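You operate a simulated robot arm through the tools that you are given. There is no shell and no other tool. Be economical: measure what you need, move in short steps, check, and stop when the job is done.

You run a simulated robot arm. Do the job below in one go: nothing can be reset, and whatever is moved stays where it is left.

## Task
Clamp the ochre block, brush oil size over its top and lay the silver leaf on it.
Fine: stop up to it, black knob at TIGHT; yellow brush, leave the blue brush; the size must be tacky; brush and sheet go back; the pot stays put. Set down upright: squat brush with yellow handle.

It is judged by the outcome, as a careful person would: the job done as asked, and still so three seconds after it is handed in. It fails if anything else is knocked over, pushed out of place, dropped, spilled or broken. Flat cloth is picked up by pressing the open fingertips on it (5 to 10 N) and closing them slowly along it; thin cloth reads only 2 to 8 mm in the jaws.

## Robot
A 6-joint arm with a two-finger parallel gripper, fixed in place. Base frame: the origin is at the foot of the arm, x ahead of it, y to its left, z up; the work surface is at about z = 95. Readings come in cm, degrees, newtons and seconds.
With the tool pointing down near the work surface it reaches from about 22 to 66 cm from the base axis. Its first joint turns from -66.0 to 66.0 degrees. Payload 2.9 kg.
Tool frame: the origin (TCP) lies between the finger pads and is the grasp point; the fingertips stand 3 cm ahead of it; z points along the fingers, y is the line along which they close. Largest opening 11 cm; finger width 2, thickness 1; the body of the gripper, 4.8 by 11.2 cm, starts 5.5 cm behind the TCP.
Orientation is that of the tool frame in the base frame, as a unit quaternion [x, y, z, w]. With the fingers straight down and closing along the base's y, the tool's x points along the base's -x, its y along +y and its z along -z.

## Interface
- The arm moves only by the tool jog_arm. Its arguments are lists of equal length, an entry for each row: "dp": the shift along the tool's x, y, z in cm, a list of three; "turn": the turn, a rotation vector about the tool's x, y, z in degrees, a list of three. In form: {"dp": [[dx, dy, dz], ...], "turn": [[wx, wy, wz], ...]}. A call has 1 to 10 rows; each row is the pose to reach, as a shift and turn from the pose commanded when the call began, along the tool's axes at that moment. "fingers" is the opening, from 0 (shut) to 1 (fully open), set as the call begins (left out, the last holds). Rows are played at 5 a second. More than 5 cm and 8.6 degrees between two rows, or a gripper value outside its range, and nothing of the call is played. A pose out of reach is approached as far as the arm can. The call stops where the force on the tool passes 40 N (or 10 N more than at its start, if that is more) or the arm is blocked; 0.2 s more then pass. Each finger travels about 10.8 cm/s and halts on what it meets, pressing with about 43 N; the grip force reading is that of the motor and also rises with nothing between the fingers. The clock runs only during rows and for 0.2 s after the last one: add rows that repeat a pose to give the fingers time. It gives the time, the measured TCP pose, the force on the tool (base axes), the opening and the grip force at its end, in the units of the frame above (readings bear some noise), with the torque about the TCP (base axes, N m) and any sound that the robot's microphone picked up.
- Cameras (640 x 400 px; columns grow to the right, rows downward): "scene" is fixed at [8.4, 43.31, 140.27]; the picture's right is [-0.72, -0.70, 0.00], its down [-0.26, 0.27, -0.93] and it looks along [0.65, -0.66, -0.38] (base axes); focal length 278 px, centre (320, 200). "wrist" rides on the gripper at [7.2, 1.7, -10.3] in the tool frame; the picture's right is [-0.23, 0.97, 0.00], its down [-0.76, -0.18, -0.62] and it looks along [-0.61, -0.14, 0.78] (tool axes); focal length 222 px, centre (320, 200). There is no depth. A picture from a camera that has moved, and an enlarged one, comes with that camera's place and axes in the base frame and with its lens.
- capture(camera): a new picture of that camera. The clock stands still meanwhile.
- zoom(camera, box): a new picture of the part [left, top, right, bottom] of that camera's present view, enlarged. The clock stands still meanwhile.
- job_done(): hands the job in; it is judged then, once.

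Go step by step. Nothing tells you positions but the pictures and the camera data: compare them with the known pose of the tool, close in by small moves and look again before you grip or let go. The budget is 120 turns and 76 pictures, counting those below and the enlarged ones. Unless the task says otherwise, let go and move clear before handing in, and close with one line.

The tools are called after ">>>" as name(argument=value, ...) on one line, values as JSON. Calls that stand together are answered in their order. jog_arm: Moves the arm, as the interface text tells. Its arguments: {"type":"object","properties":{"dp":{"type":"array","items":{"type":"array","items":{"type":"number"}}},"turn":{"type":"array","items":{"type":"array","items":{"type":"number"}}},"fingers":{"type":"number"}},"required":["dp","turn"]} The other tools are called the same way: capture (camera) takes a picture; zoom (camera, box) takes an enlarged picture of a part of a camera's view; job_done () hands the job in.

At the start:

```text
time_s: 0.0
ee_pos: [28.34, 14.34, 133.35]
ee_rot: [0.0, 1.0, 0.001, 0.0]
wrist_force: [-0.2, -0.6, -0.4]
moment: [0.01, 0.02, 0.03]
opening: 10.98
finger_force: 0.0
```

scene: 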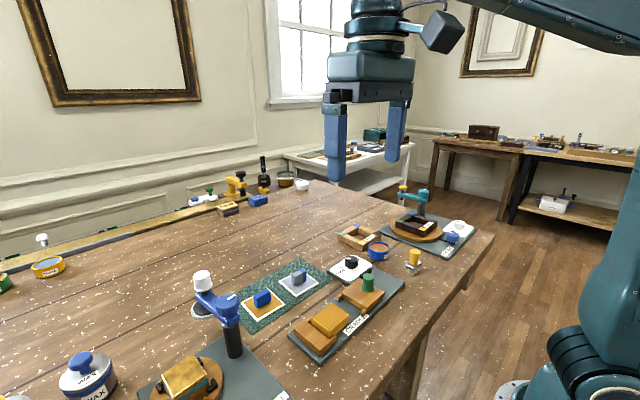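
wrist: 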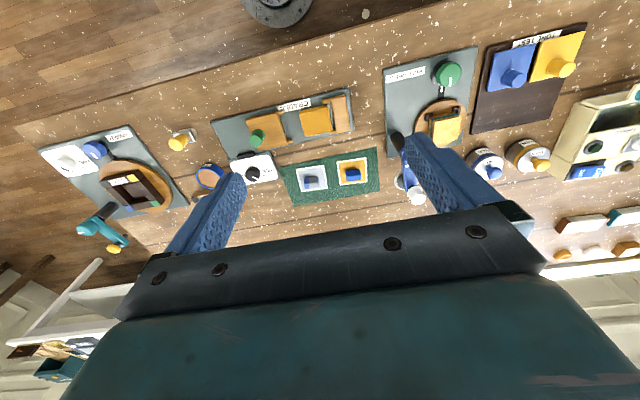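

I see a table with several fixtures: a clamp board with an ochre block, a mat with two leaf squares, a pot, and brushes. I'll zoom in to identify things.

>>> zoom(camera="wrist", box=[180, 60, 400, 220])

>>> zoom(camera="wrist", box=[370, 10, 640, 270])

>>> zoom(camera="scene", box=[220, 180, 500, 370])

>>> zoom(camera="wrist", box=[20, 100, 260, 270])

```text
2.50 times, centred on (290, 140) of wrist
camera zoom: at [21.05, 15.99, 143.54], right [0.23, 0.97, 0.0], down [0.76, -0.18, 0.62], along [0.61, -0.14, -0.78], focal length 555 px, centre (395, 350)
```

zoom: 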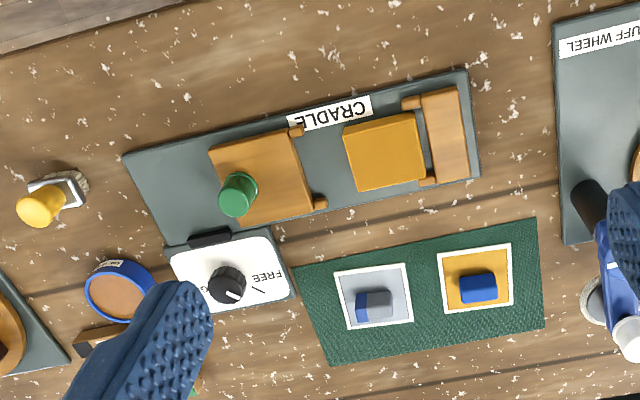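

```text
1.54 times, centred on (505, 140) of wrist
camera zoom: at [21.05, 15.99, 143.54], right [0.23, 0.97, 0.0], down [0.76, -0.18, 0.62], along [0.61, -0.14, -0.78], focal length 342 px, centre (35, 292)
```

zoom: 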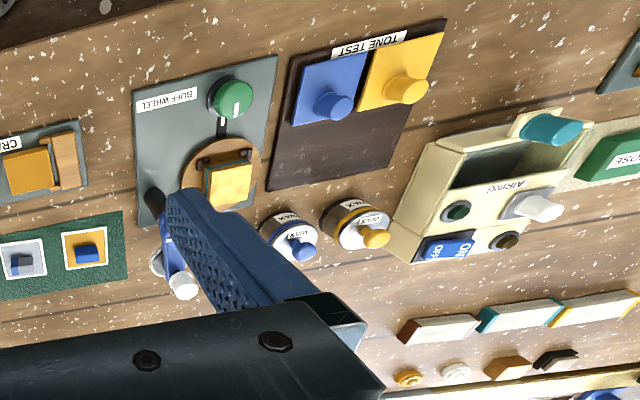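

```text
2.11 times, centred on (360, 275) of scene
camera zoom: at [8.4, 43.31, 140.27], right [-0.72, -0.7, 0.0], down [-0.26, 0.27, -0.93], along [0.65, -0.66, -0.38], focal length 585 px, centre (236, 42)
```

zoom: 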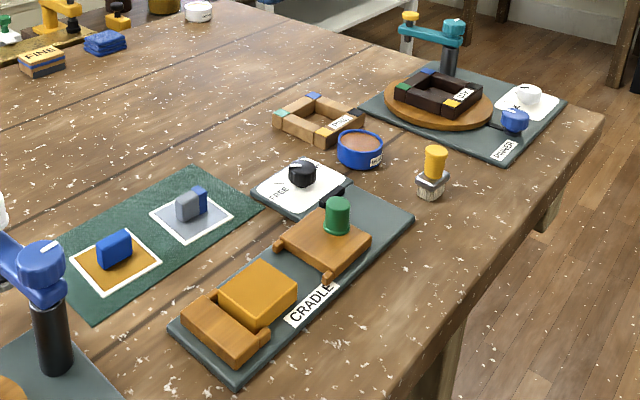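

```text
2.35 times, centred on (140, 185) of wrist
camera zoom: at [21.05, 15.99, 143.54], right [0.23, 0.97, 0.0], down [0.76, -0.18, 0.62], along [0.61, -0.14, -0.78], focal length 523 px, centre (744, 235)
```

zoom: 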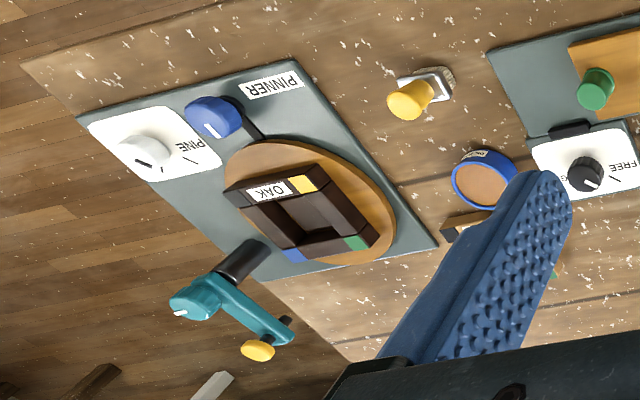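

The ochre block sits in the CRADLE board near (36, 12), with the green-knobbed stop near (36, 0) and the black knob near (45, -5). I'll come closer for a better look.

>>> jog_arm(dp=[[1, -3, 3], [2, -6, 6], [3, -9, 9], [4, -12, 11]], turn=[[0, 0, 0], [0, 0, 0], [0, 0, 0], [0, 0, 0]])

>>> capture(camera="wrist")

```text
time_s: 1.0
ee_pos: [24.44, 2.39, 122.27]
ee_rot: [0.001, 1.0, 0.0, 0.001]
wrist_force: [-0.4, 0.0, 0.2]
moment: [-0.02, -0.03, 0.01]
opening: 11.03
finger_force: 0.1
```

```text
69 pictures are left
camera wrist: at [17.14, 3.96, 132.49], right [0.23, 0.97, 0.0], down [0.76, -0.18, 0.62], along [0.61, -0.14, -0.78], focal length 222 px, centre (320, 200)
```

wrist: 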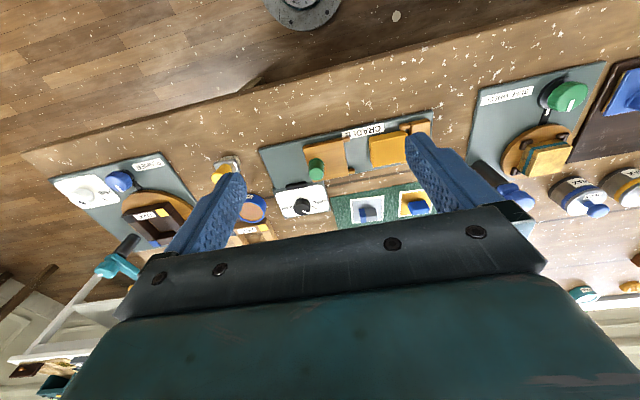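

>>> zoom(camera="wrist", box=[250, 100, 440, 230])

>>> zoom(camera="scene", box=[310, 220, 440, 310])

```text
3.08 times, centred on (345, 165) of wrist
camera zoom: at [17.14, 3.96, 132.49], right [0.23, 0.97, 0.0], down [0.76, -0.18, 0.62], along [0.61, -0.14, -0.78], focal length 684 px, centre (243, 308)
```

zoom: 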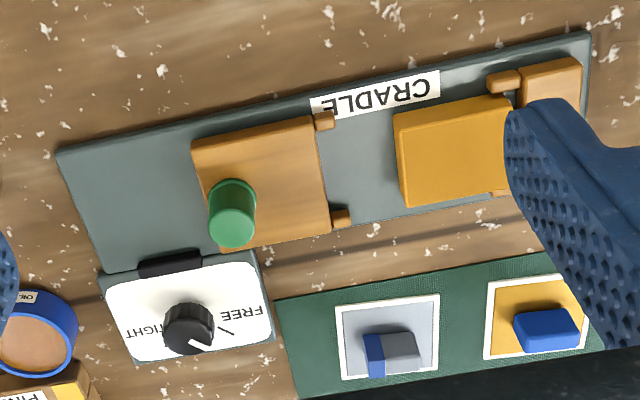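

```text
4.44 times, centred on (375, 265) of scene
camera zoom: at [8.4, 43.31, 140.27], right [-0.72, -0.7, 0.0], down [-0.26, 0.27, -0.93], along [0.65, -0.66, -0.38], focal length 1236 px, centre (76, -89)
```

zoom: 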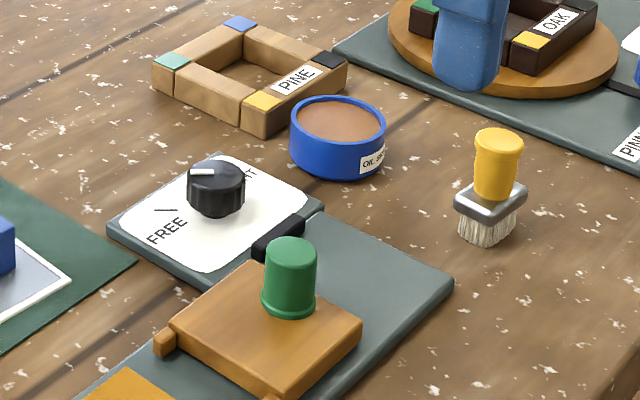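

The knob pointer is at FREE now, and the board's long axis lies along y. I'll go above the green knob, taken to be at about (36.2, -0.9, top 100.8), to close the stop.

>>> jog_arm(dp=[[-2.9, -0.8, 3], [-5.9, -1.6, 6], [-8.8, -2.5, 9], [-11.8, -3.3, 12], [-11.8, -3.3, 12]], turn=[[0, 0, 0], [0, 0, 0], [0, 0, 0], [0, 0, 0], [0, 0, 0]], fingers=0.5)

>>> capture(camera="wrist")

>>> zoom(camera="scene", box=[280, 180, 480, 320])

```text
time_s: 2.2
ee_pos: [36.24, -0.96, 110.33]
ee_rot: [0.0, 1.0, 0.0, 0.001]
wrist_force: [0.2, 0.8, -0.3]
moment: [0.03, 0.03, 0.0]
opening: 5.49
finger_force: 0.2
```

```text
66 pictures are left
camera wrist: at [29.01, 0.7, 120.53], right [0.23, 0.97, 0.0], down [0.76, -0.18, 0.62], along [0.61, -0.14, -0.78], focal length 222 px, centre (320, 200)
```

wrist: 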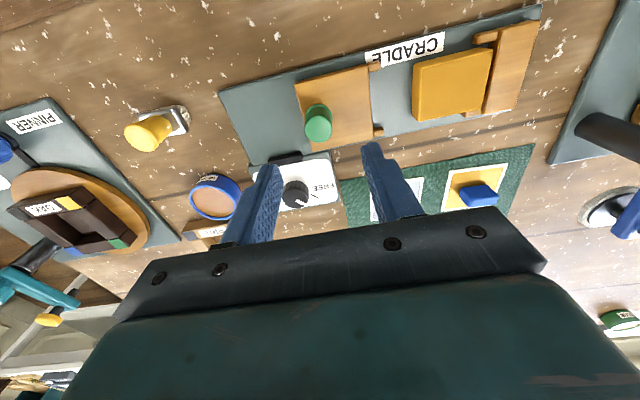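

```text
2.86 times, centred on (380, 250) of scene
camera zoom: at [8.4, 43.31, 140.27], right [-0.72, -0.7, 0.0], down [-0.26, 0.27, -0.93], along [0.65, -0.66, -0.38], focal length 794 px, centre (149, 57)
```

zoom: 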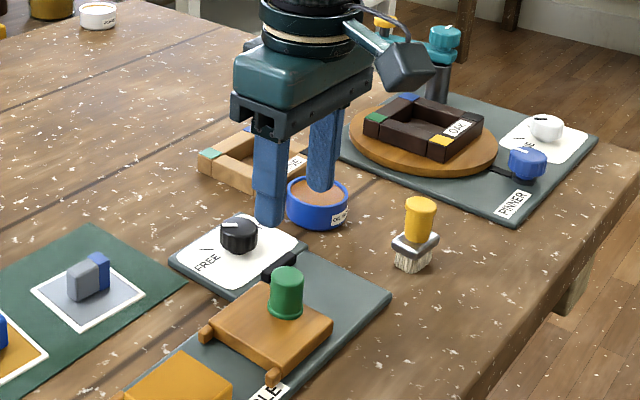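

The knob lies right under the tool at about (36.2, -1.1). Next I descend around it.

>>> jog_arm(dp=[[0, 0, 3], [0, -0.1, 6], [0, -0.1, 8], [0, -0.1, 8.5]], turn=[[0, 0, 0], [0, 0, 0], [0, 0, 0], [0, 0, 0]])

>>> capture(camera="wrist")

>>> zoom(camera="scene", box=[300, 200, 440, 320])

```text
time_s: 3.2
ee_pos: [36.06, -1.09, 101.82]
ee_rot: [0.0, 1.0, 0.0, 0.001]
wrist_force: [-0.1, -0.1, 0.8]
moment: [0.01, -0.01, 0.01]
opening: 5.51
finger_force: 0.1
```

```text
64 pictures are left
camera wrist: at [28.9, 0.58, 112.02], right [0.23, 0.97, 0.0], down [0.76, -0.18, 0.62], along [0.61, -0.14, -0.78], focal length 222 px, centre (320, 200)
```

wrist: 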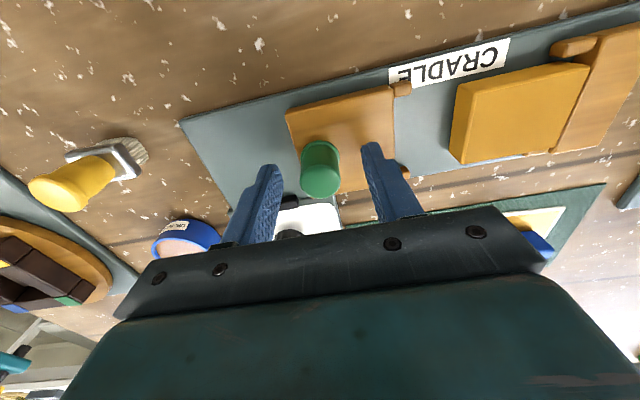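

```text
3.33 times, centred on (370, 260) of scene
camera zoom: at [8.4, 43.31, 140.27], right [-0.72, -0.7, 0.0], down [-0.26, 0.27, -0.93], along [0.65, -0.66, -0.38], focal length 927 px, centre (153, 0)
```

zoom: 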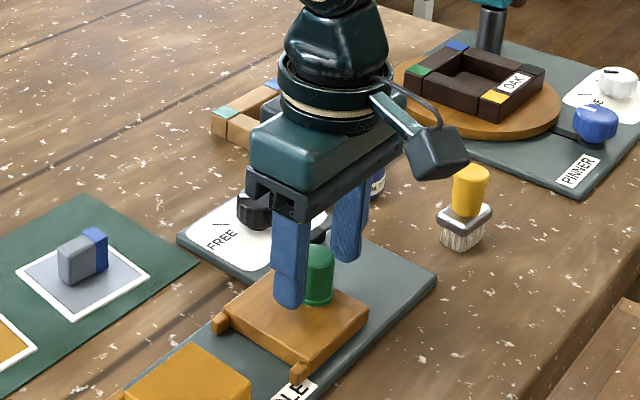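

The knob is centred between the fingers; I'll close on it.

>>> jog_arm(dp=[[0, 0, 0], [0, 0, 0], [0, 0, 0]], turn=[[0, 0, 0], [0, 0, 0], [0, 0, 0]], fingers=0)

```text
time_s: 4.0
ee_pos: [36.2, -1.01, 101.73]
ee_rot: [0.0, 1.0, 0.0, 0.0]
wrist_force: [0.7, -0.1, -4.0]
moment: [-0.48, -0.35, 0.01]
opening: 2.49
finger_force: 45.2
```

Gripped at 2.5 cm. I slide the stop towards the block (+y) in small steps.

>>> jog_arm(dp=[[0, 0.5, 0], [0, 1, 0], [0, 1.5, 0], [0, 2.0, 0], [0, 2.3, 0]], turn=[[0, 0, 0], [0, 0, 0], [0, 0, 0], [0, 0, 0], [0, 0, 0]])

>>> capture(camera="wrist")

```text
time_s: 5.2
ee_pos: [36.2, 1.29, 101.75]
ee_rot: [0.0, 1.0, 0.001, 0.0]
wrist_force: [5.7, -1.3, -5.7]
moment: [-0.49, 0.64, -0.05]
opening: 2.5
finger_force: 43.9
```

```text
62 pictures are left
camera wrist: at [28.9, 2.92, 112.03], right [0.23, 0.97, 0.0], down [0.76, -0.18, 0.62], along [0.61, -0.14, -0.78], focal length 222 px, centre (320, 200)
```

wrist: 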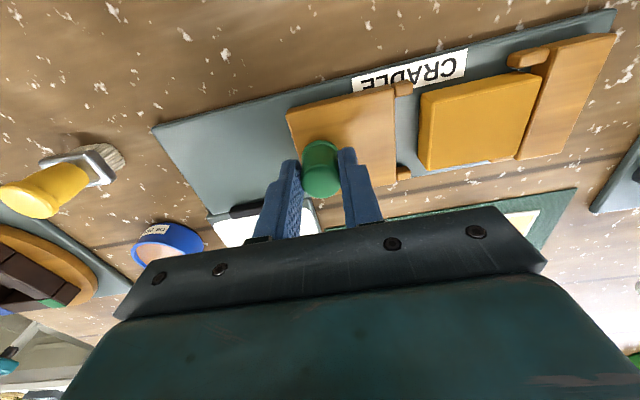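

About 1–2 cm remain. A slight sideways load suggests the rail drifts to +x, so I correct a little and go on.

>>> jog_arm(dp=[[-0.05, 0.3, 0], [-0.05, 0.6, 0], [-0.06, 0.9, 0], [-0.06, 1.2, 0]], turn=[[0, 0, 0], [0, 0, 0], [0, 0, 0], [0, 0, 0]])

>>> zoom(camera="wrist", box=[270, 20, 590, 220])

```text
time_s: 6.2
ee_pos: [36.14, 2.42, 101.65]
ee_rot: [0.001, 1.0, 0.0, -0.001]
wrist_force: [-3.6, -0.1, -4.9]
moment: [-0.45, -0.3, -0.02]
opening: 2.48
finger_force: 45.5
```

```text
2.00 times, centred on (430, 120) of wrist
camera zoom: at [28.92, 4.12, 112.04], right [0.23, 0.97, 0.0], down [0.76, -0.18, 0.62], along [0.61, -0.14, -0.78], focal length 444 px, centre (100, 360)
```

zoom: 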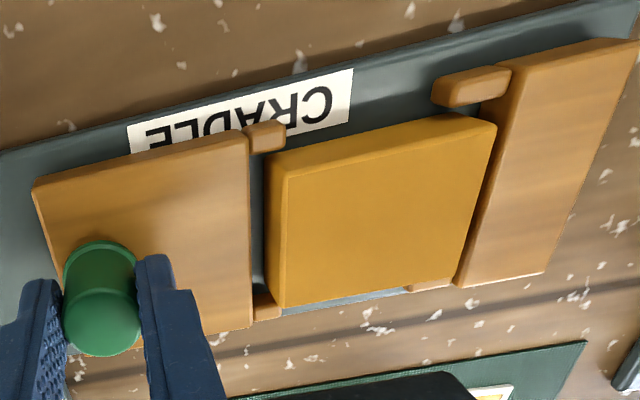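

About half a centimetre remains; smaller steps now.

>>> jog_arm(dp=[[-0.02, 0.2, 0], [-0.02, 0.4, 0], [-0.02, 0.5, 0]], turn=[[0, 0, 0], [0, 0, 0], [0, 0, 0]])

>>> zoom(camera="wrist", box=[270, 20, 590, 220])

```text
time_s: 7.0
ee_pos: [36.07, 2.9, 101.81]
ee_rot: [0.0, 1.0, 0.0, -0.001]
wrist_force: [-4.9, 0.1, -3.8]
moment: [-0.48, 0.48, -0.02]
opening: 2.48
finger_force: 44.5
```

```text
2.00 times, centred on (430, 120) of wrist
camera zoom: at [28.92, 4.59, 112.05], right [0.23, 0.97, 0.0], down [0.76, -0.18, 0.62], along [0.61, -0.14, -0.78], focal length 444 px, centre (100, 360)
```

zoom: 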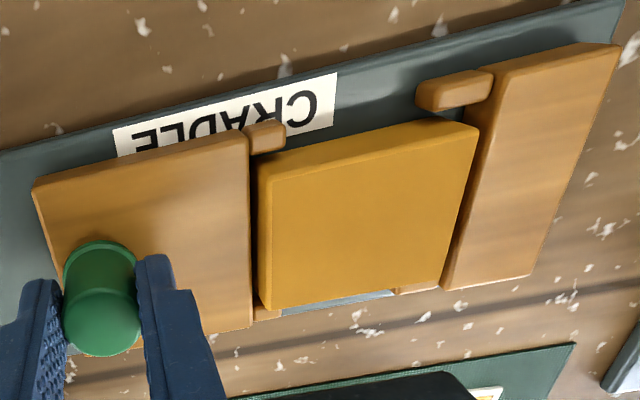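

>>> jog_arm(dp=[[0.02, 0.1, 0], [0.02, 0.2, 0], [0.02, 0.25, 0], [0.02, 0.25, 0]], turn=[[0, 0, 0], [0, 0, 0], [0, 0, 0], [0, 0, 0]])

>>> zoom(camera="wrist", box=[270, 20, 590, 220])

```text
time_s: 8.0
ee_pos: [36.14, 3.12, 101.71]
ee_rot: [0.0, 1.0, 0.0, 0.0]
wrist_force: [-7.2, 0.3, -4.4]
moment: [-0.47, 0.48, -0.07]
opening: 2.47
finger_force: 44.6
```

```text
2.00 times, centred on (430, 120) of wrist
camera zoom: at [28.91, 4.85, 112.04], right [0.23, 0.97, 0.0], down [0.76, -0.18, 0.62], along [0.61, -0.14, -0.78], focal length 444 px, centre (100, 360)
```

zoom: 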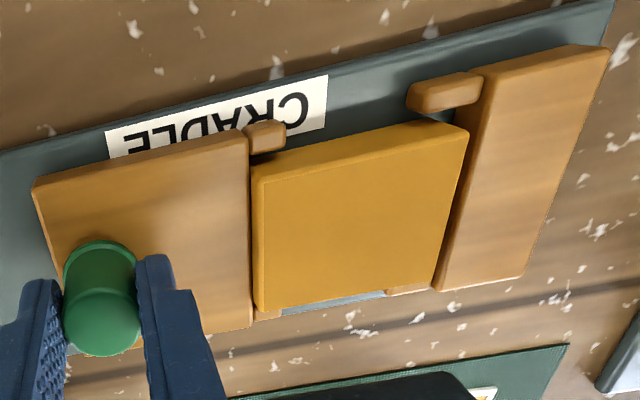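

>>> jog_arm(dp=[[0.06, 0.05, 0], [0.06, 0.1, 0], [0.06, 0.15, 0], [0.06, 0.2, 0], [0.06, 0.2, 0]], turn=[[0, 0, 0], [0, 0, 0], [0, 0, 0], [0, 0, 0], [0, 0, 0]])

>>> zoom(camera="wrist", box=[350, 60, 510, 180])

```text
time_s: 9.2
ee_pos: [36.3, 3.39, 101.85]
ee_rot: [0.0, 1.0, 0.0, 0.0]
wrist_force: [-3.4, -0.1, -12.1]
moment: [-0.47, -0.4, -0.01]
opening: 2.48
finger_force: 44.6
```

```text
3.33 times, centred on (430, 120) of wrist
camera zoom: at [28.9, 5.04, 112.04], right [0.23, 0.97, 0.0], down [0.76, -0.18, 0.62], along [0.61, -0.14, -0.78], focal length 740 px, centre (-47, 467)
```

zoom: 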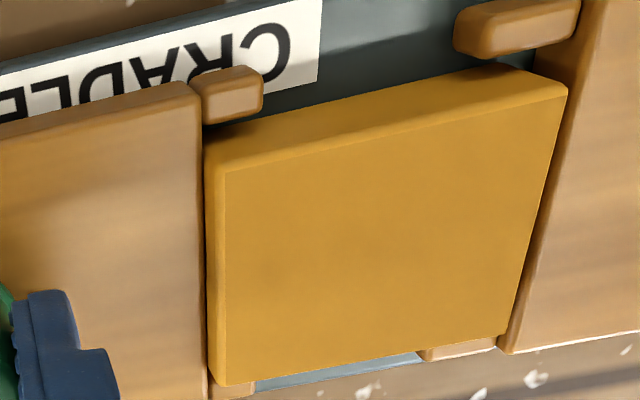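

>>> jog_arm(dp=[[0.0, 0.05, 0.02], [0.0, 0.1, 0.03], [0.0, 0.15, 0.03], [0.0, 0.2, 0.03], [0, 0.2, 0.03]], turn=[[0, 0, 0], [0, 0, 0], [0, 0, 0], [0, 0, 0], [0, 0, 0]])

>>> zoom(camera="wrist", box=[350, 60, 510, 180])

```text
time_s: 10.4
ee_pos: [36.22, 3.59, 101.96]
ee_rot: [0.0, 1.0, 0.001, 0.0]
wrist_force: [-1.7, -0.4, -3.7]
moment: [-0.48, 0.15, -0.05]
opening: 2.47
finger_force: 44.8
```

```text
3.33 times, centred on (430, 120) of wrist
camera zoom: at [28.9, 5.25, 112.04], right [0.23, 0.97, 0.0], down [0.76, -0.18, 0.62], along [0.61, -0.14, -0.78], focal length 740 px, centre (-47, 467)
```

zoom: 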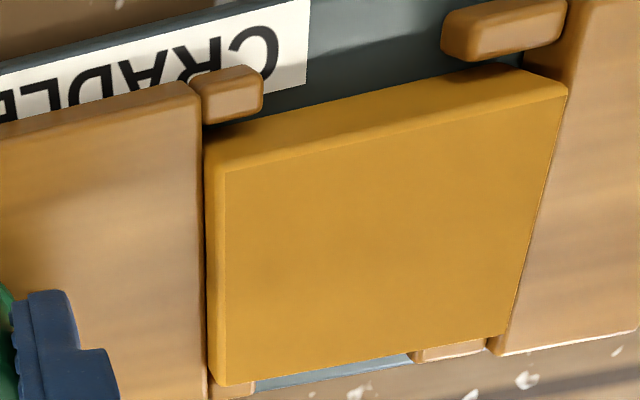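

The stop now carries the block along; a little further until it meets the fixed jaw.

>>> jog_arm(dp=[[0.0, 0.05, 0.02], [0.0, 0.1, 0.03], [0.0, 0.15, 0.03], [0.0, 0.2, 0.03], [0, 0.25, 0.03], [0, 0.3, 0.03], [0, 0.3, 0.03]], turn=[[0, 0, 0], [0, 0, 0], [0, 0, 0], [0, 0, 0], [0, 0, 0], [0, 0, 0], [0, 0, 0]])

>>> zoom(camera="wrist", box=[350, 60, 510, 180])

```text
time_s: 12.0
ee_pos: [36.12, 3.94, 101.72]
ee_rot: [0.0, 1.0, -0.001, 0.002]
wrist_force: [-4.4, -0.3, 16.8]
moment: [-0.44, 0.23, 0.0]
opening: 2.48
finger_force: 45.1
```

```text
3.33 times, centred on (430, 120) of wrist
camera zoom: at [28.88, 5.56, 112.02], right [0.23, 0.97, 0.0], down [0.76, -0.18, 0.63], along [0.61, -0.14, -0.78], focal length 740 px, centre (-47, 467)
```

zoom: 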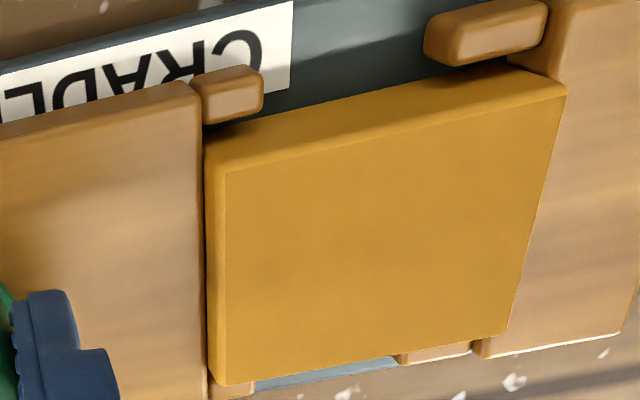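

>>> jog_arm(dp=[[0.0, 0.05, -0.05], [0.0, 0.1, -0.05], [0.0, 0.15, -0.05], [0.0, 0.2, -0.05], [0, 0.25, -0.05], [0, 0.3, -0.05], [0, 0.3, -0.05]], turn=[[0, 0, 0], [0, 0, 0], [0, 0, 0], [0, 0, 0], [0, 0, 0], [0, 0, 0], [0, 0, 0]])

>>> zoom(camera="wrist", box=[350, 60, 510, 180])

```text
time_s: 13.6
ee_pos: [36.16, 3.94, 101.8]
ee_rot: [0.003, 1.0, -0.002, 0.0]
wrist_force: [7.1, -27.1, -2.3]
moment: [-0.1, -0.47, -0.05]
opening: 2.47
finger_force: 45.1
```

```text
3.33 times, centred on (430, 120) of wrist
camera zoom: at [28.92, 5.69, 112.03], right [0.23, 0.97, 0.0], down [0.76, -0.18, 0.62], along [0.61, -0.15, -0.78], focal length 740 px, centre (-47, 467)
```

zoom: 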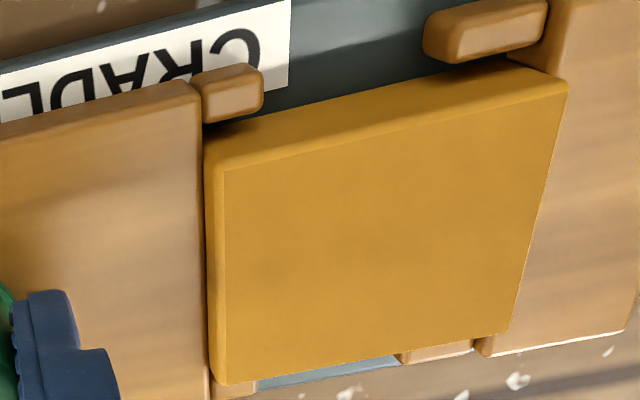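

The stop is hard up to the block against the jaw (27 N). I'll ease off, release, rise and go above the black knob.

>>> jog_arm(dp=[[0, -0.1, 0], [0, -0.2, 0], [0, -0.2, 0]], turn=[[0, 0, 0], [0, 0, 0], [0, 0, 0]])

>>> jog_arm(dp=[[0, 0, 0], [0, 0, 0], [0, 0, 0], [0, 0, -3], [0, -1, -7], [-3, -4, -9.5], [-6, -7, -9.5], [-8.3, -9.8, -9.5], [-8.3, -9.8, -9.5]], turn=[[0, 0, 0], [0, 0, 0], [0, 0, 0], [0, 0, 0], [0, 0, 0], [0, 0, 0], [0, 0, 0], [0, 0, 0], [0, 0, 0]], fingers=0.5)

>>> capture(camera="wrist")

```text
time_s: 14.4
ee_pos: [36.11, 3.83, 101.8]
ee_rot: [0.0, 1.0, 0.0, 0.002]
wrist_force: [8.5, -15.9, -2.9]
moment: [-0.04, 0.07, -0.09]
opening: 2.49
finger_force: 44.7
```

```text
time_s: 16.4
ee_pos: [44.35, -5.84, 111.31]
ee_rot: [0.0, 1.0, -0.001, 0.001]
wrist_force: [-0.6, -1.1, 0.3]
moment: [-0.01, 0.04, 0.01]
opening: 5.48
finger_force: 0.0
```

```text
54 pictures are left
camera wrist: at [37.16, -4.24, 121.51], right [0.23, 0.97, 0.0], down [0.76, -0.18, 0.62], along [0.61, -0.14, -0.78], focal length 222 px, centre (320, 200)
```

wrist: 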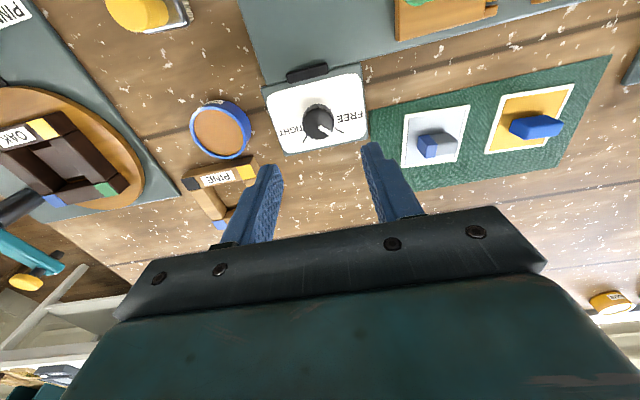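

>>> zoom(camera="wrist", box=[260, 60, 380, 160])

>>> zoom(camera="scene", box=[280, 220, 420, 320])

```text
4.00 times, centred on (320, 110) of wrist
camera zoom: at [37.16, -4.24, 121.51], right [0.23, 0.97, 0.0], down [0.76, -0.18, 0.62], along [0.61, -0.14, -0.78], focal length 888 px, centre (320, 560)
```

zoom: 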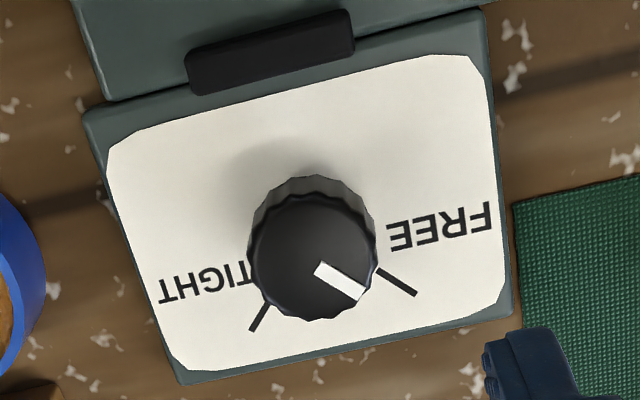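

```text
4.00 times, centred on (350, 270) of scene
camera zoom: at [8.41, 43.3, 140.27], right [-0.72, -0.7, 0.0], down [-0.26, 0.27, -0.93], along [0.65, -0.66, -0.38], focal length 1112 px, centre (200, -80)
```

zoom: 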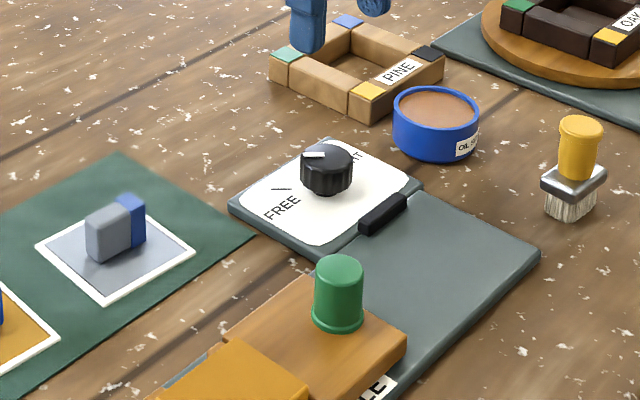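

The pointer is at FREE (45° between +x and +y) and the TIGHT tick is at -45°, with the knob centre at (45.2, -6.4). I'll pre-turn the gripper -45°, then grip and turn +90° about the tool's z.

>>> jog_arm(dp=[[-0.3, -0.2, 0], [-0.6, -0.4, 0], [-0.85, -0.56, 0], [-0.85, -0.56, 0], [-0.85, -0.56, 0], [-0.85, -0.56, 0], [-0.85, -0.56, 3], [-0.85, -0.56, 6]], turn=[[0, 0, -7.5], [0, 0, -15], [0, 0, -22.5], [0, 0, -30], [0, 0, -37.5], [0, 0, -45], [0, 0, -45], [0, 0, -45]])

>>> capture(camera="wrist")

```text
time_s: 18.2
ee_pos: [45.35, -6.35, 105.28]
ee_rot: [-0.384, 0.923, 0.0, 0.0]
wrist_force: [-0.2, 0.0, 0.0]
moment: [-0.04, 0.03, 0.03]
opening: 5.5
finger_force: 0.0
```

```text
51 pictures are left
camera wrist: at [38.94, -10.32, 115.55], right [-0.53, 0.85, 0.0], down [0.66, 0.41, 0.62], along [0.53, 0.33, -0.78], focal length 222 px, centre (320, 200)
```

wrist: 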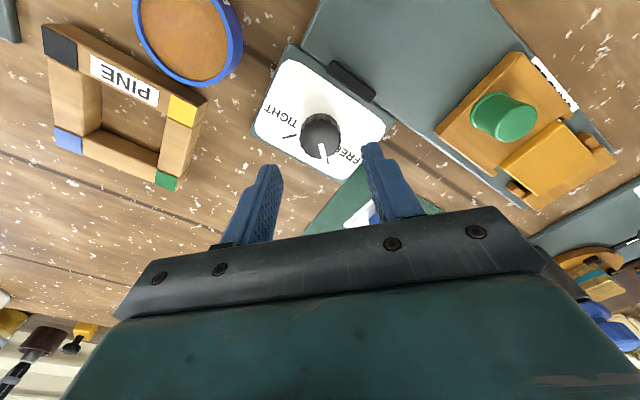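

The knob is centred below the jaws; I descend 5.2 cm and close.

>>> jog_arm(dp=[[0, 0, 2.5], [0, 0, 4.5], [0, 0, 5.2]], turn=[[0, 0, 0], [0, 0, 0], [0, 0, 0]])

>>> zoom(camera="wrist", box=[200, 80, 440, 230])

>>> zoom(camera="scene", box=[280, 200, 420, 300])

```text
time_s: 19.0
ee_pos: [45.3, -6.39, 99.98]
ee_rot: [-0.383, 0.924, -0.001, 0.0]
wrist_force: [-0.1, -0.3, 0.2]
moment: [0.0, -0.01, 0.01]
opening: 5.5
finger_force: 0.0
```

```text
2.67 times, centred on (320, 155) of wrist
camera zoom: at [38.93, -10.32, 110.31], right [-0.53, 0.85, 0.0], down [0.66, 0.41, 0.62], along [0.53, 0.33, -0.78], focal length 592 px, centre (320, 320)
```

zoom: 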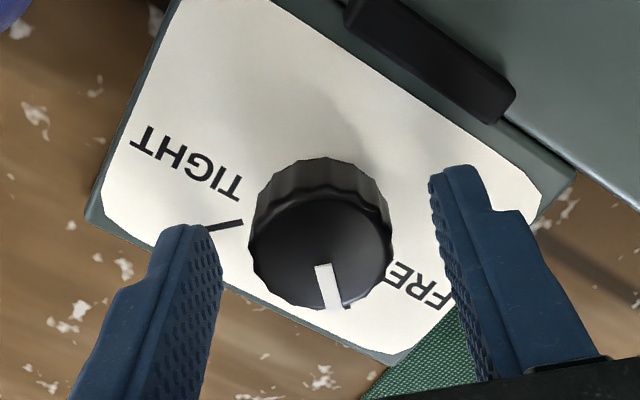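

```text
4.00 times, centred on (350, 250) of scene
camera zoom: at [8.4, 43.31, 140.27], right [-0.72, -0.7, 0.0], down [-0.26, 0.27, -0.93], along [0.65, -0.66, -0.38], focal length 1112 px, centre (200, 0)
```

zoom: 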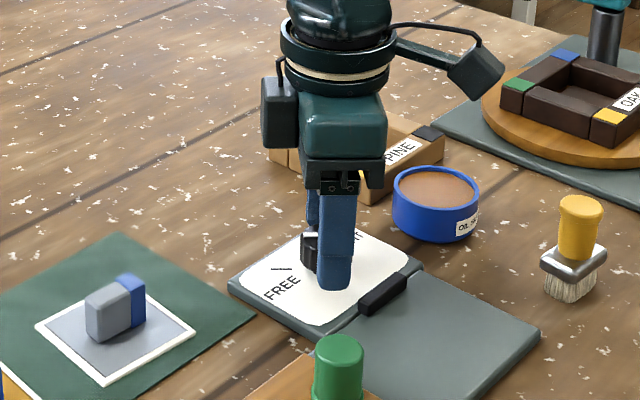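

Well centred. Close, then turn 90°.

>>> jog_arm(dp=[[0, 0, 0], [0, 0, 0], [0, 0, 0]], turn=[[0, 0, 0], [0, 0, 0], [0, 0, 0]], fingers=0)

>>> jog_arm(dp=[[0, 0, 0], [0, 0, 0], [0, 0, 0], [0, 0, 0], [0, 0, 0], [0, 0, 0]], turn=[[0, 0, 7.5], [0, 0, 15], [0, 0, 22.5], [0, 0, 30], [0, 0, 37.5], [0, 0, 45]])

>>> zoom(camera="wrist", box=[200, 80, 440, 230])

```text
time_s: 19.8
ee_pos: [45.25, -6.35, 100.03]
ee_rot: [-0.382, 0.924, 0.0, 0.0]
wrist_force: [-0.8, -0.3, -3.3]
moment: [0.47, -0.05, -0.02]
opening: 3.35
finger_force: 45.1
```

```text
time_s: 21.2
ee_pos: [45.29, -6.23, 100.08]
ee_rot: [0.0, 1.0, 0.001, 0.0]
wrist_force: [-4.4, 8.4, -5.2]
moment: [-0.2, -0.27, 0.0]
opening: 3.35
finger_force: 45.2
```

```text
2.67 times, centred on (320, 155) of wrist
camera zoom: at [37.99, -4.64, 110.32], right [0.23, 0.97, 0.0], down [0.76, -0.18, 0.62], along [0.61, -0.14, -0.78], focal length 592 px, centre (320, 320)
```

zoom: 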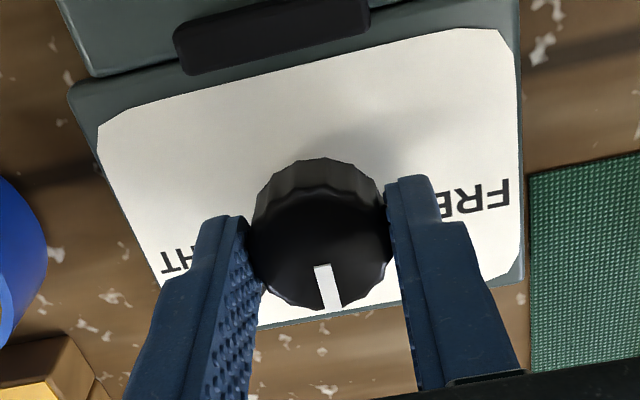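

The knob turns with the gripper; 45° more.

>>> jog_arm(dp=[[0, 0, 0], [0, 0, 0], [0, 0, 0], [0, 0, 0], [0, 0, 0], [0, 0, 0], [0, 0, 0]], turn=[[0, 0, 7.5], [0, 0, 15], [0, 0, 22.5], [0, 0, 30], [0, 0, 37.5], [0, 0, 45], [0, 0, 45]])

>>> zoom(camera="wrist", box=[200, 80, 440, 230])

```text
time_s: 22.8
ee_pos: [45.28, -6.19, 100.03]
ee_rot: [0.382, 0.924, -0.001, -0.001]
wrist_force: [-9.5, 23.4, -4.2]
moment: [-0.26, 0.08, -0.02]
opening: 3.36
finger_force: 45.1
```

```text
2.67 times, centred on (320, 155) of wrist
camera zoom: at [41.32, 0.01, 110.33], right [0.85, 0.53, 0.0], down [0.41, -0.66, 0.62], along [0.33, -0.53, -0.78], focal length 592 px, centre (320, 320)
```

zoom: 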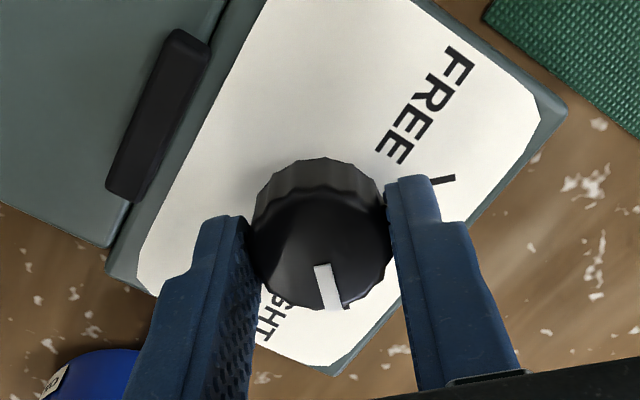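

The knob points at TIGHT. I release, rise and check.

>>> jog_arm(dp=[[0, 0, 0], [0, 0, 0], [0, 0, 0], [0, 0, -4], [0, 0, -8], [0, 0, -11]], turn=[[0, 0, 0], [0, 0, 0], [0, 0, 0], [0, 0, 0], [0, 0, 0], [0, 0, 0]], fingers=0.5)

>>> jog_arm(dp=[[0, 0, 0], [0, 0, 0], [0, 0, 0], [0, 0, 0], [0, 0, 0], [0, 0, 0]], turn=[[0, 0, -7.5], [0, 0, -15], [0, 0, -22.5], [0, 0, -30], [0, 0, -37.5], [0, 0, -45]])

>>> zoom(camera="wrist", box=[260, 60, 380, 160])

```text
time_s: 24.2
ee_pos: [45.3, -6.47, 111.1]
ee_rot: [0.383, 0.924, 0.001, 0.0]
wrist_force: [0.2, 0.4, 0.0]
moment: [-0.01, 0.03, 0.03]
opening: 5.5
finger_force: 0.1
```

```text
time_s: 25.6
ee_pos: [45.25, -6.4, 111.13]
ee_rot: [-0.001, 1.0, 0.0, 0.002]
wrist_force: [0.3, -0.7, 0.4]
moment: [0.02, -0.04, -0.02]
opening: 5.53
finger_force: 0.1
```

```text
4.00 times, centred on (320, 110) of wrist
camera zoom: at [38.01, -4.73, 121.36], right [0.22, 0.97, 0.0], down [0.76, -0.18, 0.62], along [0.61, -0.14, -0.78], focal length 888 px, centre (320, 560)
```

zoom: 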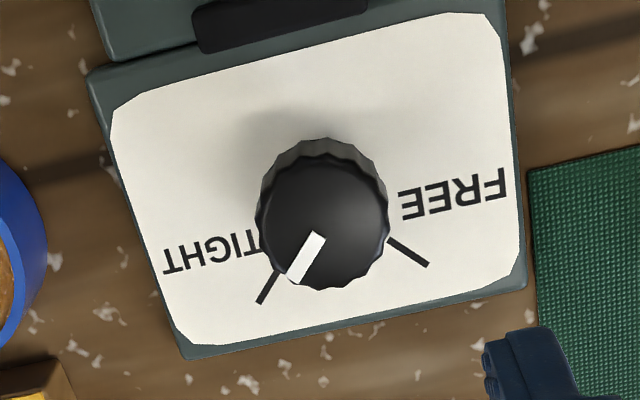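

The black knob is at TIGHT. Now over to the yellow brush near (33, -16.3) for a look at its orientation.

>>> jog_arm(dp=[[3, -2.5, 0], [6, -5, 0], [9, -7.5, 0], [12.2, -10, -1], [12.2, -10, -1]], turn=[[0, 0, 0], [0, 0, 0], [0, 0, 0], [0, 0, 0], [0, 0, 0]])

>>> capture(camera="wrist")

>>> zoom(camera="scene", box=[370, 220, 450, 290])

```text
time_s: 26.8
ee_pos: [33.14, -16.33, 112.0]
ee_rot: [0.001, 1.0, 0.0, 0.0]
wrist_force: [-1.0, 0.1, -0.5]
moment: [0.0, -0.01, -0.01]
opening: 5.5
finger_force: 0.1
```

```text
45 pictures are left
camera wrist: at [25.83, -14.72, 122.28], right [0.23, 0.97, 0.0], down [0.76, -0.18, 0.62], along [0.61, -0.14, -0.78], focal length 222 px, centre (320, 200)
```

wrist: 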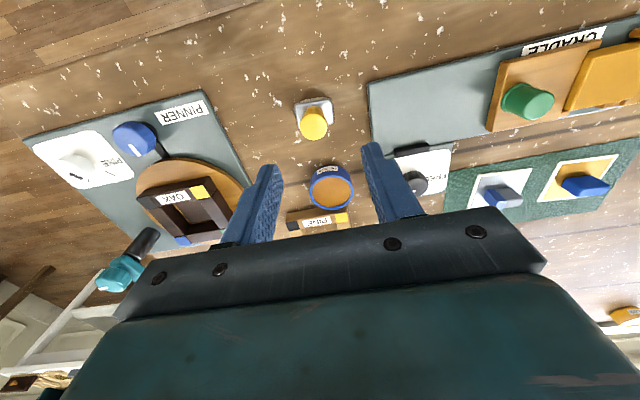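

```text
5.71 times, centred on (410, 255) of scene
camera zoom: at [8.4, 43.31, 140.27], right [-0.72, -0.7, 0.0], down [-0.26, 0.27, -0.93], along [0.65, -0.66, -0.38], focal length 1589 px, centre (-194, -114)
```

zoom: 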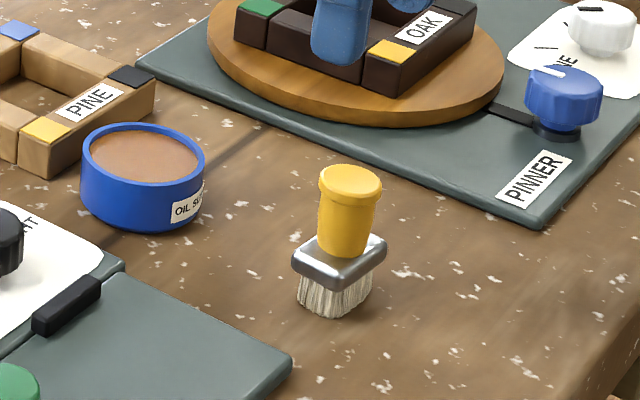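

The brush handle is at about (33.1, -17.0), top about 101.1. I descend around the handle, keeping the tips above the ferrule.

>>> jog_arm(dp=[[0, -0.65, 3], [0, -0.65, 6], [0, -0.65, 9], [0, -0.65, 10.2]], turn=[[0, 0, 0], [0, 0, 0], [0, 0, 0], [0, 0, 0]])

>>> zoom(camera="wrist", box=[200, 80, 440, 230])

>>> zoom(camera="scene", box=[370, 220, 450, 290])

```text
time_s: 27.8
ee_pos: [33.11, -17.06, 101.76]
ee_rot: [0.0, 1.0, 0.001, 0.0]
wrist_force: [0.3, 0.4, 0.2]
moment: [0.02, 0.01, 0.02]
opening: 5.51
finger_force: 0.0
```

```text
2.67 times, centred on (320, 155) of wrist
camera zoom: at [25.79, -15.37, 112.06], right [0.23, 0.97, 0.0], down [0.76, -0.18, 0.62], along [0.61, -0.14, -0.78], focal length 592 px, centre (320, 320)
```

zoom: 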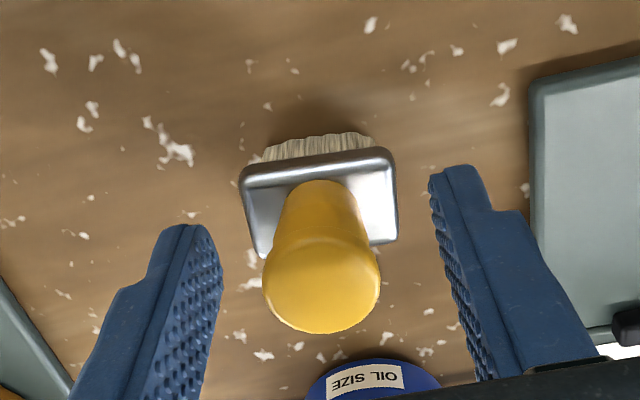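

```text
5.71 times, centred on (410, 255) of scene
camera zoom: at [8.4, 43.31, 140.27], right [-0.72, -0.7, 0.0], down [-0.26, 0.27, -0.93], along [0.65, -0.66, -0.38], focal length 1589 px, centre (-194, -114)
```

zoom: 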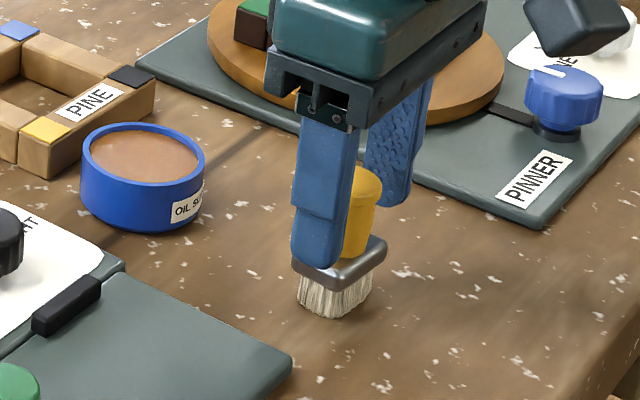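

The handle is centred. Closing.

>>> jog_arm(dp=[[0, 0, 0.1], [0, 0, 0.1], [0, 0, 0.1], [0, 0, 0.1]], turn=[[0, 0, 0], [0, 0, 0], [0, 0, 0], [0, 0, 0]], fingers=0)

>>> jog_arm(dp=[[0, 0, -1], [0, 0, -4], [0, 0, -7]], turn=[[0, 0, 0], [0, 0, 0], [0, 0, 0]])

>>> capture(camera="wrist")

```text
time_s: 28.8
ee_pos: [33.09, -16.98, 101.74]
ee_rot: [0.001, 1.0, -0.001, 0.001]
wrist_force: [0.4, 0.2, 0.2]
moment: [0.0, 0.03, -0.01]
opening: 2.28
finger_force: 42.7
```

```text
time_s: 29.6
ee_pos: [33.07, -17.19, 108.77]
ee_rot: [-0.001, 1.0, 0.0, 0.0]
wrist_force: [0.5, 0.7, -0.9]
moment: [0.01, 0.01, -0.01]
opening: 2.2
finger_force: 43.3
```

```text
41 pictures are left
camera wrist: at [25.81, -15.39, 119.06], right [0.23, 0.97, 0.0], down [0.76, -0.18, 0.62], along [0.61, -0.14, -0.78], focal length 222 px, centre (320, 200)
```

wrist: 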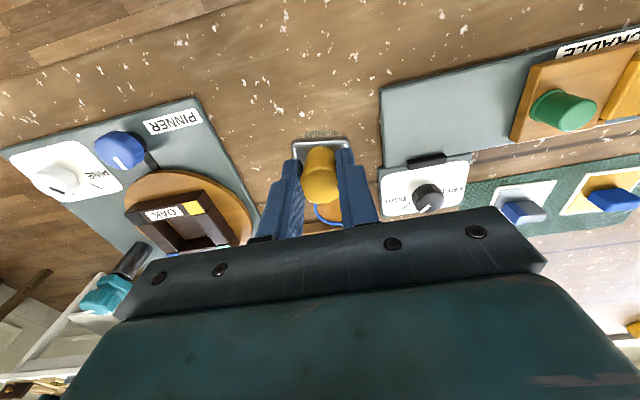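

The brush is held (bristle ends about 6.7 cm below TCP). I carry it over the oil size pot at about (43.6, -17.1).

>>> jog_arm(dp=[[-3.5, 0, 0], [-7, 0.05, 0], [-10.5, 0.1, 0], [-10.5, 0.1, 2.5], [-10.5, 0.1, 2.5]], turn=[[0, 0, 0], [0, 0, 0], [0, 0, 0], [0, 0, 0], [0, 0, 0]])

>>> zoom(camera="wrist", box=[200, 80, 440, 230])

>>> zoom(camera="scene", box=[340, 200, 430, 280])

```text
time_s: 30.8
ee_pos: [43.73, -16.94, 106.35]
ee_rot: [0.0, 1.0, 0.001, 0.001]
wrist_force: [0.2, -0.5, -0.3]
moment: [0.01, 0.0, -0.01]
opening: 2.22
finger_force: 42.9
```

```text
2.67 times, centred on (320, 155) of wrist
camera zoom: at [36.33, -15.31, 116.52], right [0.23, 0.97, 0.0], down [0.76, -0.18, 0.62], along [0.61, -0.14, -0.78], focal length 592 px, centre (320, 320)
```

zoom: 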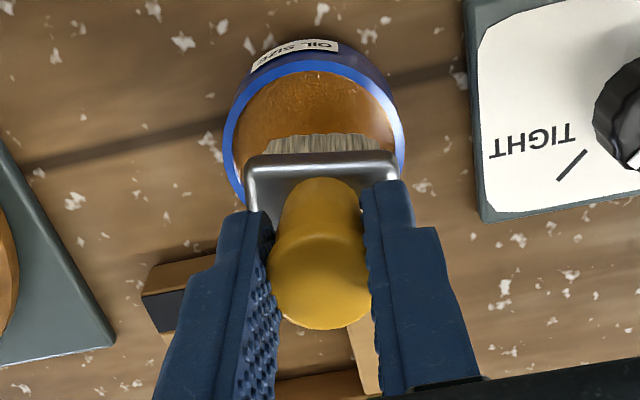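

```text
5.00 times, centred on (385, 240) of scene
camera zoom: at [8.4, 43.31, 140.27], right [-0.72, -0.7, 0.0], down [-0.26, 0.27, -0.93], along [0.65, -0.66, -0.38], focal length 1390 px, centre (-5, 0)
```

zoom: 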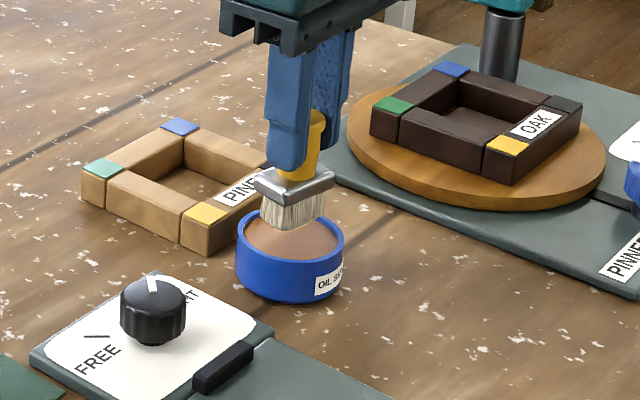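

The brush is well lined up over the pot. I dip it gently.

>>> jog_arm(dp=[[-0.1, -0.15, 0.8], [-0.1, -0.15, 1.6], [-0.1, -0.15, 2.3], [-0.1, -0.15, 2.9], [-0.1, -0.15, 2.9], [-0.1, -0.15, 2.9]], turn=[[0, 0, 0], [0, 0, 0], [0, 0, 0], [0, 0, 0], [0, 0, 0], [0, 0, 0]])

>>> zoom(camera="scene", box=[340, 200, 430, 280])

```text
time_s: 31.6
ee_pos: [43.8, -17.17, 104.57]
ee_rot: [0.0, 1.0, -0.002, 0.005]
wrist_force: [-0.4, 0.0, 6.3]
moment: [0.04, 0.08, 0.0]
opening: 2.19
finger_force: 43.3
stopped in row 4: the force on the tool passed its limit at 48 N (the readings are from after the stop); the commanded pose is now the measured one
```

```text
5.00 times, centred on (385, 240) of scene
camera zoom: at [8.39, 43.31, 140.27], right [-0.72, -0.7, 0.0], down [-0.26, 0.27, -0.93], along [0.65, -0.66, -0.38], focal length 1390 px, centre (-5, 0)
```

zoom: 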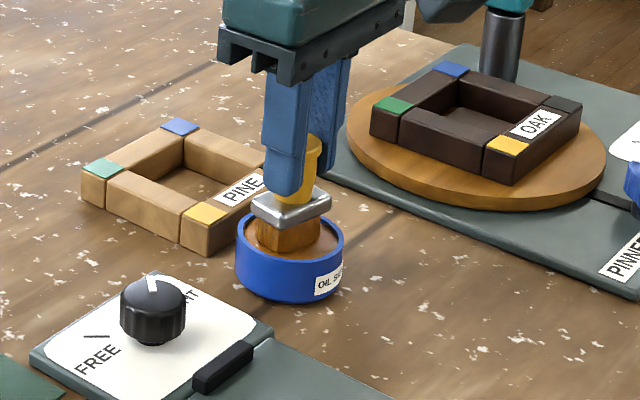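

The bristles are loaded (they touched the size surface). I lift, then carry the brush over the block.

>>> jog_arm(dp=[[0, 0, -1], [0, 0, -4], [0, 0, -7], [0, 0, -7]], turn=[[0, 0, 0], [0, 0, 0], [0, 0, 0], [0, 0, 0]])

>>> jog_arm(dp=[[0.9, 3.7, 0], [1.9, 7.4, 0], [2.8, 11.1, 0], [3.8, 14.8, 0], [4.7, 18.5, 0], [5.7, 22.2, 0], [6.6, 26, 0], [7.5, 29.6, 0], [7.5, 29.6, 2.5], [7.5, 29.6, 2.5]], turn=[[0, 0, 0], [0, 0, 0], [0, 0, 0], [0, 0, 0], [0, 0, 0], [0, 0, 0], [0, 0, 0], [0, 0, 0], [0, 0, 0], [0, 0, 0]])

>>> zoom(camera="wrist", box=[200, 80, 440, 230])

>>> zoom(camera="scene", box=[270, 250, 400, 370])

```text
time_s: 32.6
ee_pos: [43.65, -17.21, 111.44]
ee_rot: [0.0, 1.0, -0.001, 0.004]
wrist_force: [0.8, -0.7, -0.4]
moment: [-0.03, -0.04, -0.02]
opening: 2.22
finger_force: 42.7
```

```text
time_s: 34.8
ee_pos: [36.2, 12.43, 108.76]
ee_rot: [0.0, 1.0, -0.001, 0.003]
wrist_force: [0.5, 0.0, -0.3]
moment: [0.0, 0.01, 0.02]
opening: 2.22
finger_force: 42.6
```

```text
2.67 times, centred on (320, 155) of wrist
camera zoom: at [28.92, 14.12, 119.09], right [0.23, 0.97, 0.0], down [0.76, -0.18, 0.63], along [0.61, -0.14, -0.78], focal length 592 px, centre (320, 320)
```

zoom: 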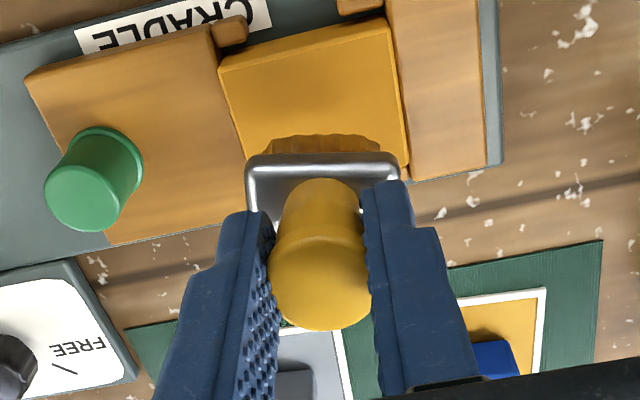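

```text
3.33 times, centred on (335, 310) of scene
camera zoom: at [8.4, 43.31, 140.27], right [-0.72, -0.7, 0.0], down [-0.26, 0.27, -0.93], along [0.65, -0.66, -0.38], focal length 927 px, centre (270, -167)
```

zoom: 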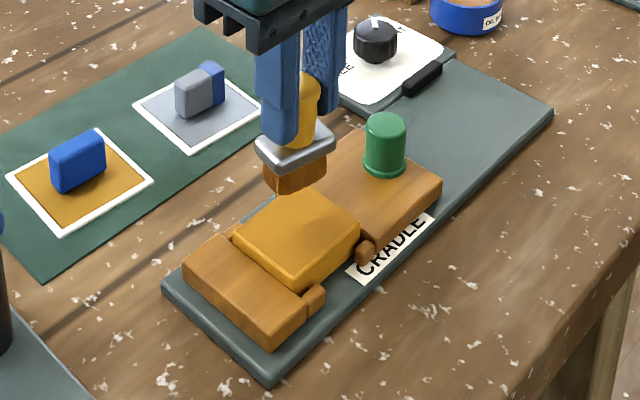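

The block's top lies at about z 98, centre (36.5, 12.6), spanning x 34.1–38.9 and y 9.7–15.5. I lower the brush at the first stroke's start.

>>> jog_arm(dp=[[0.8, -1.2, 1.5], [0.8, -1.2, 3], [0.8, -1.2, 3.5], [0.8, -1.2, 3.7], [0.8, -1.2, 3.8], [0.8, -1.2, 3.9]], turn=[[0, 0, 0], [0, 0, 0], [0, 0, 0], [0, 0, 0], [0, 0, 0], [0, 0, 0]])

>>> zoom(camera="scene", box=[270, 250, 400, 370])

```text
time_s: 36.2
ee_pos: [35.55, 11.2, 105.09]
ee_rot: [-0.001, 1.0, 0.0, 0.004]
wrist_force: [-3.1, -1.0, 10.9]
moment: [0.04, 0.17, 0.0]
opening: 2.25
finger_force: 42.7
```

```text
3.33 times, centred on (335, 310) of scene
camera zoom: at [8.38, 43.3, 140.27], right [-0.72, -0.7, 0.0], down [-0.26, 0.27, -0.93], along [0.65, -0.66, -0.38], focal length 927 px, centre (270, -167)
```

zoom: 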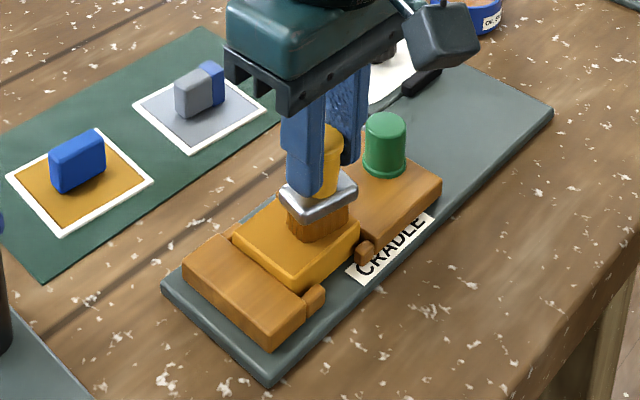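

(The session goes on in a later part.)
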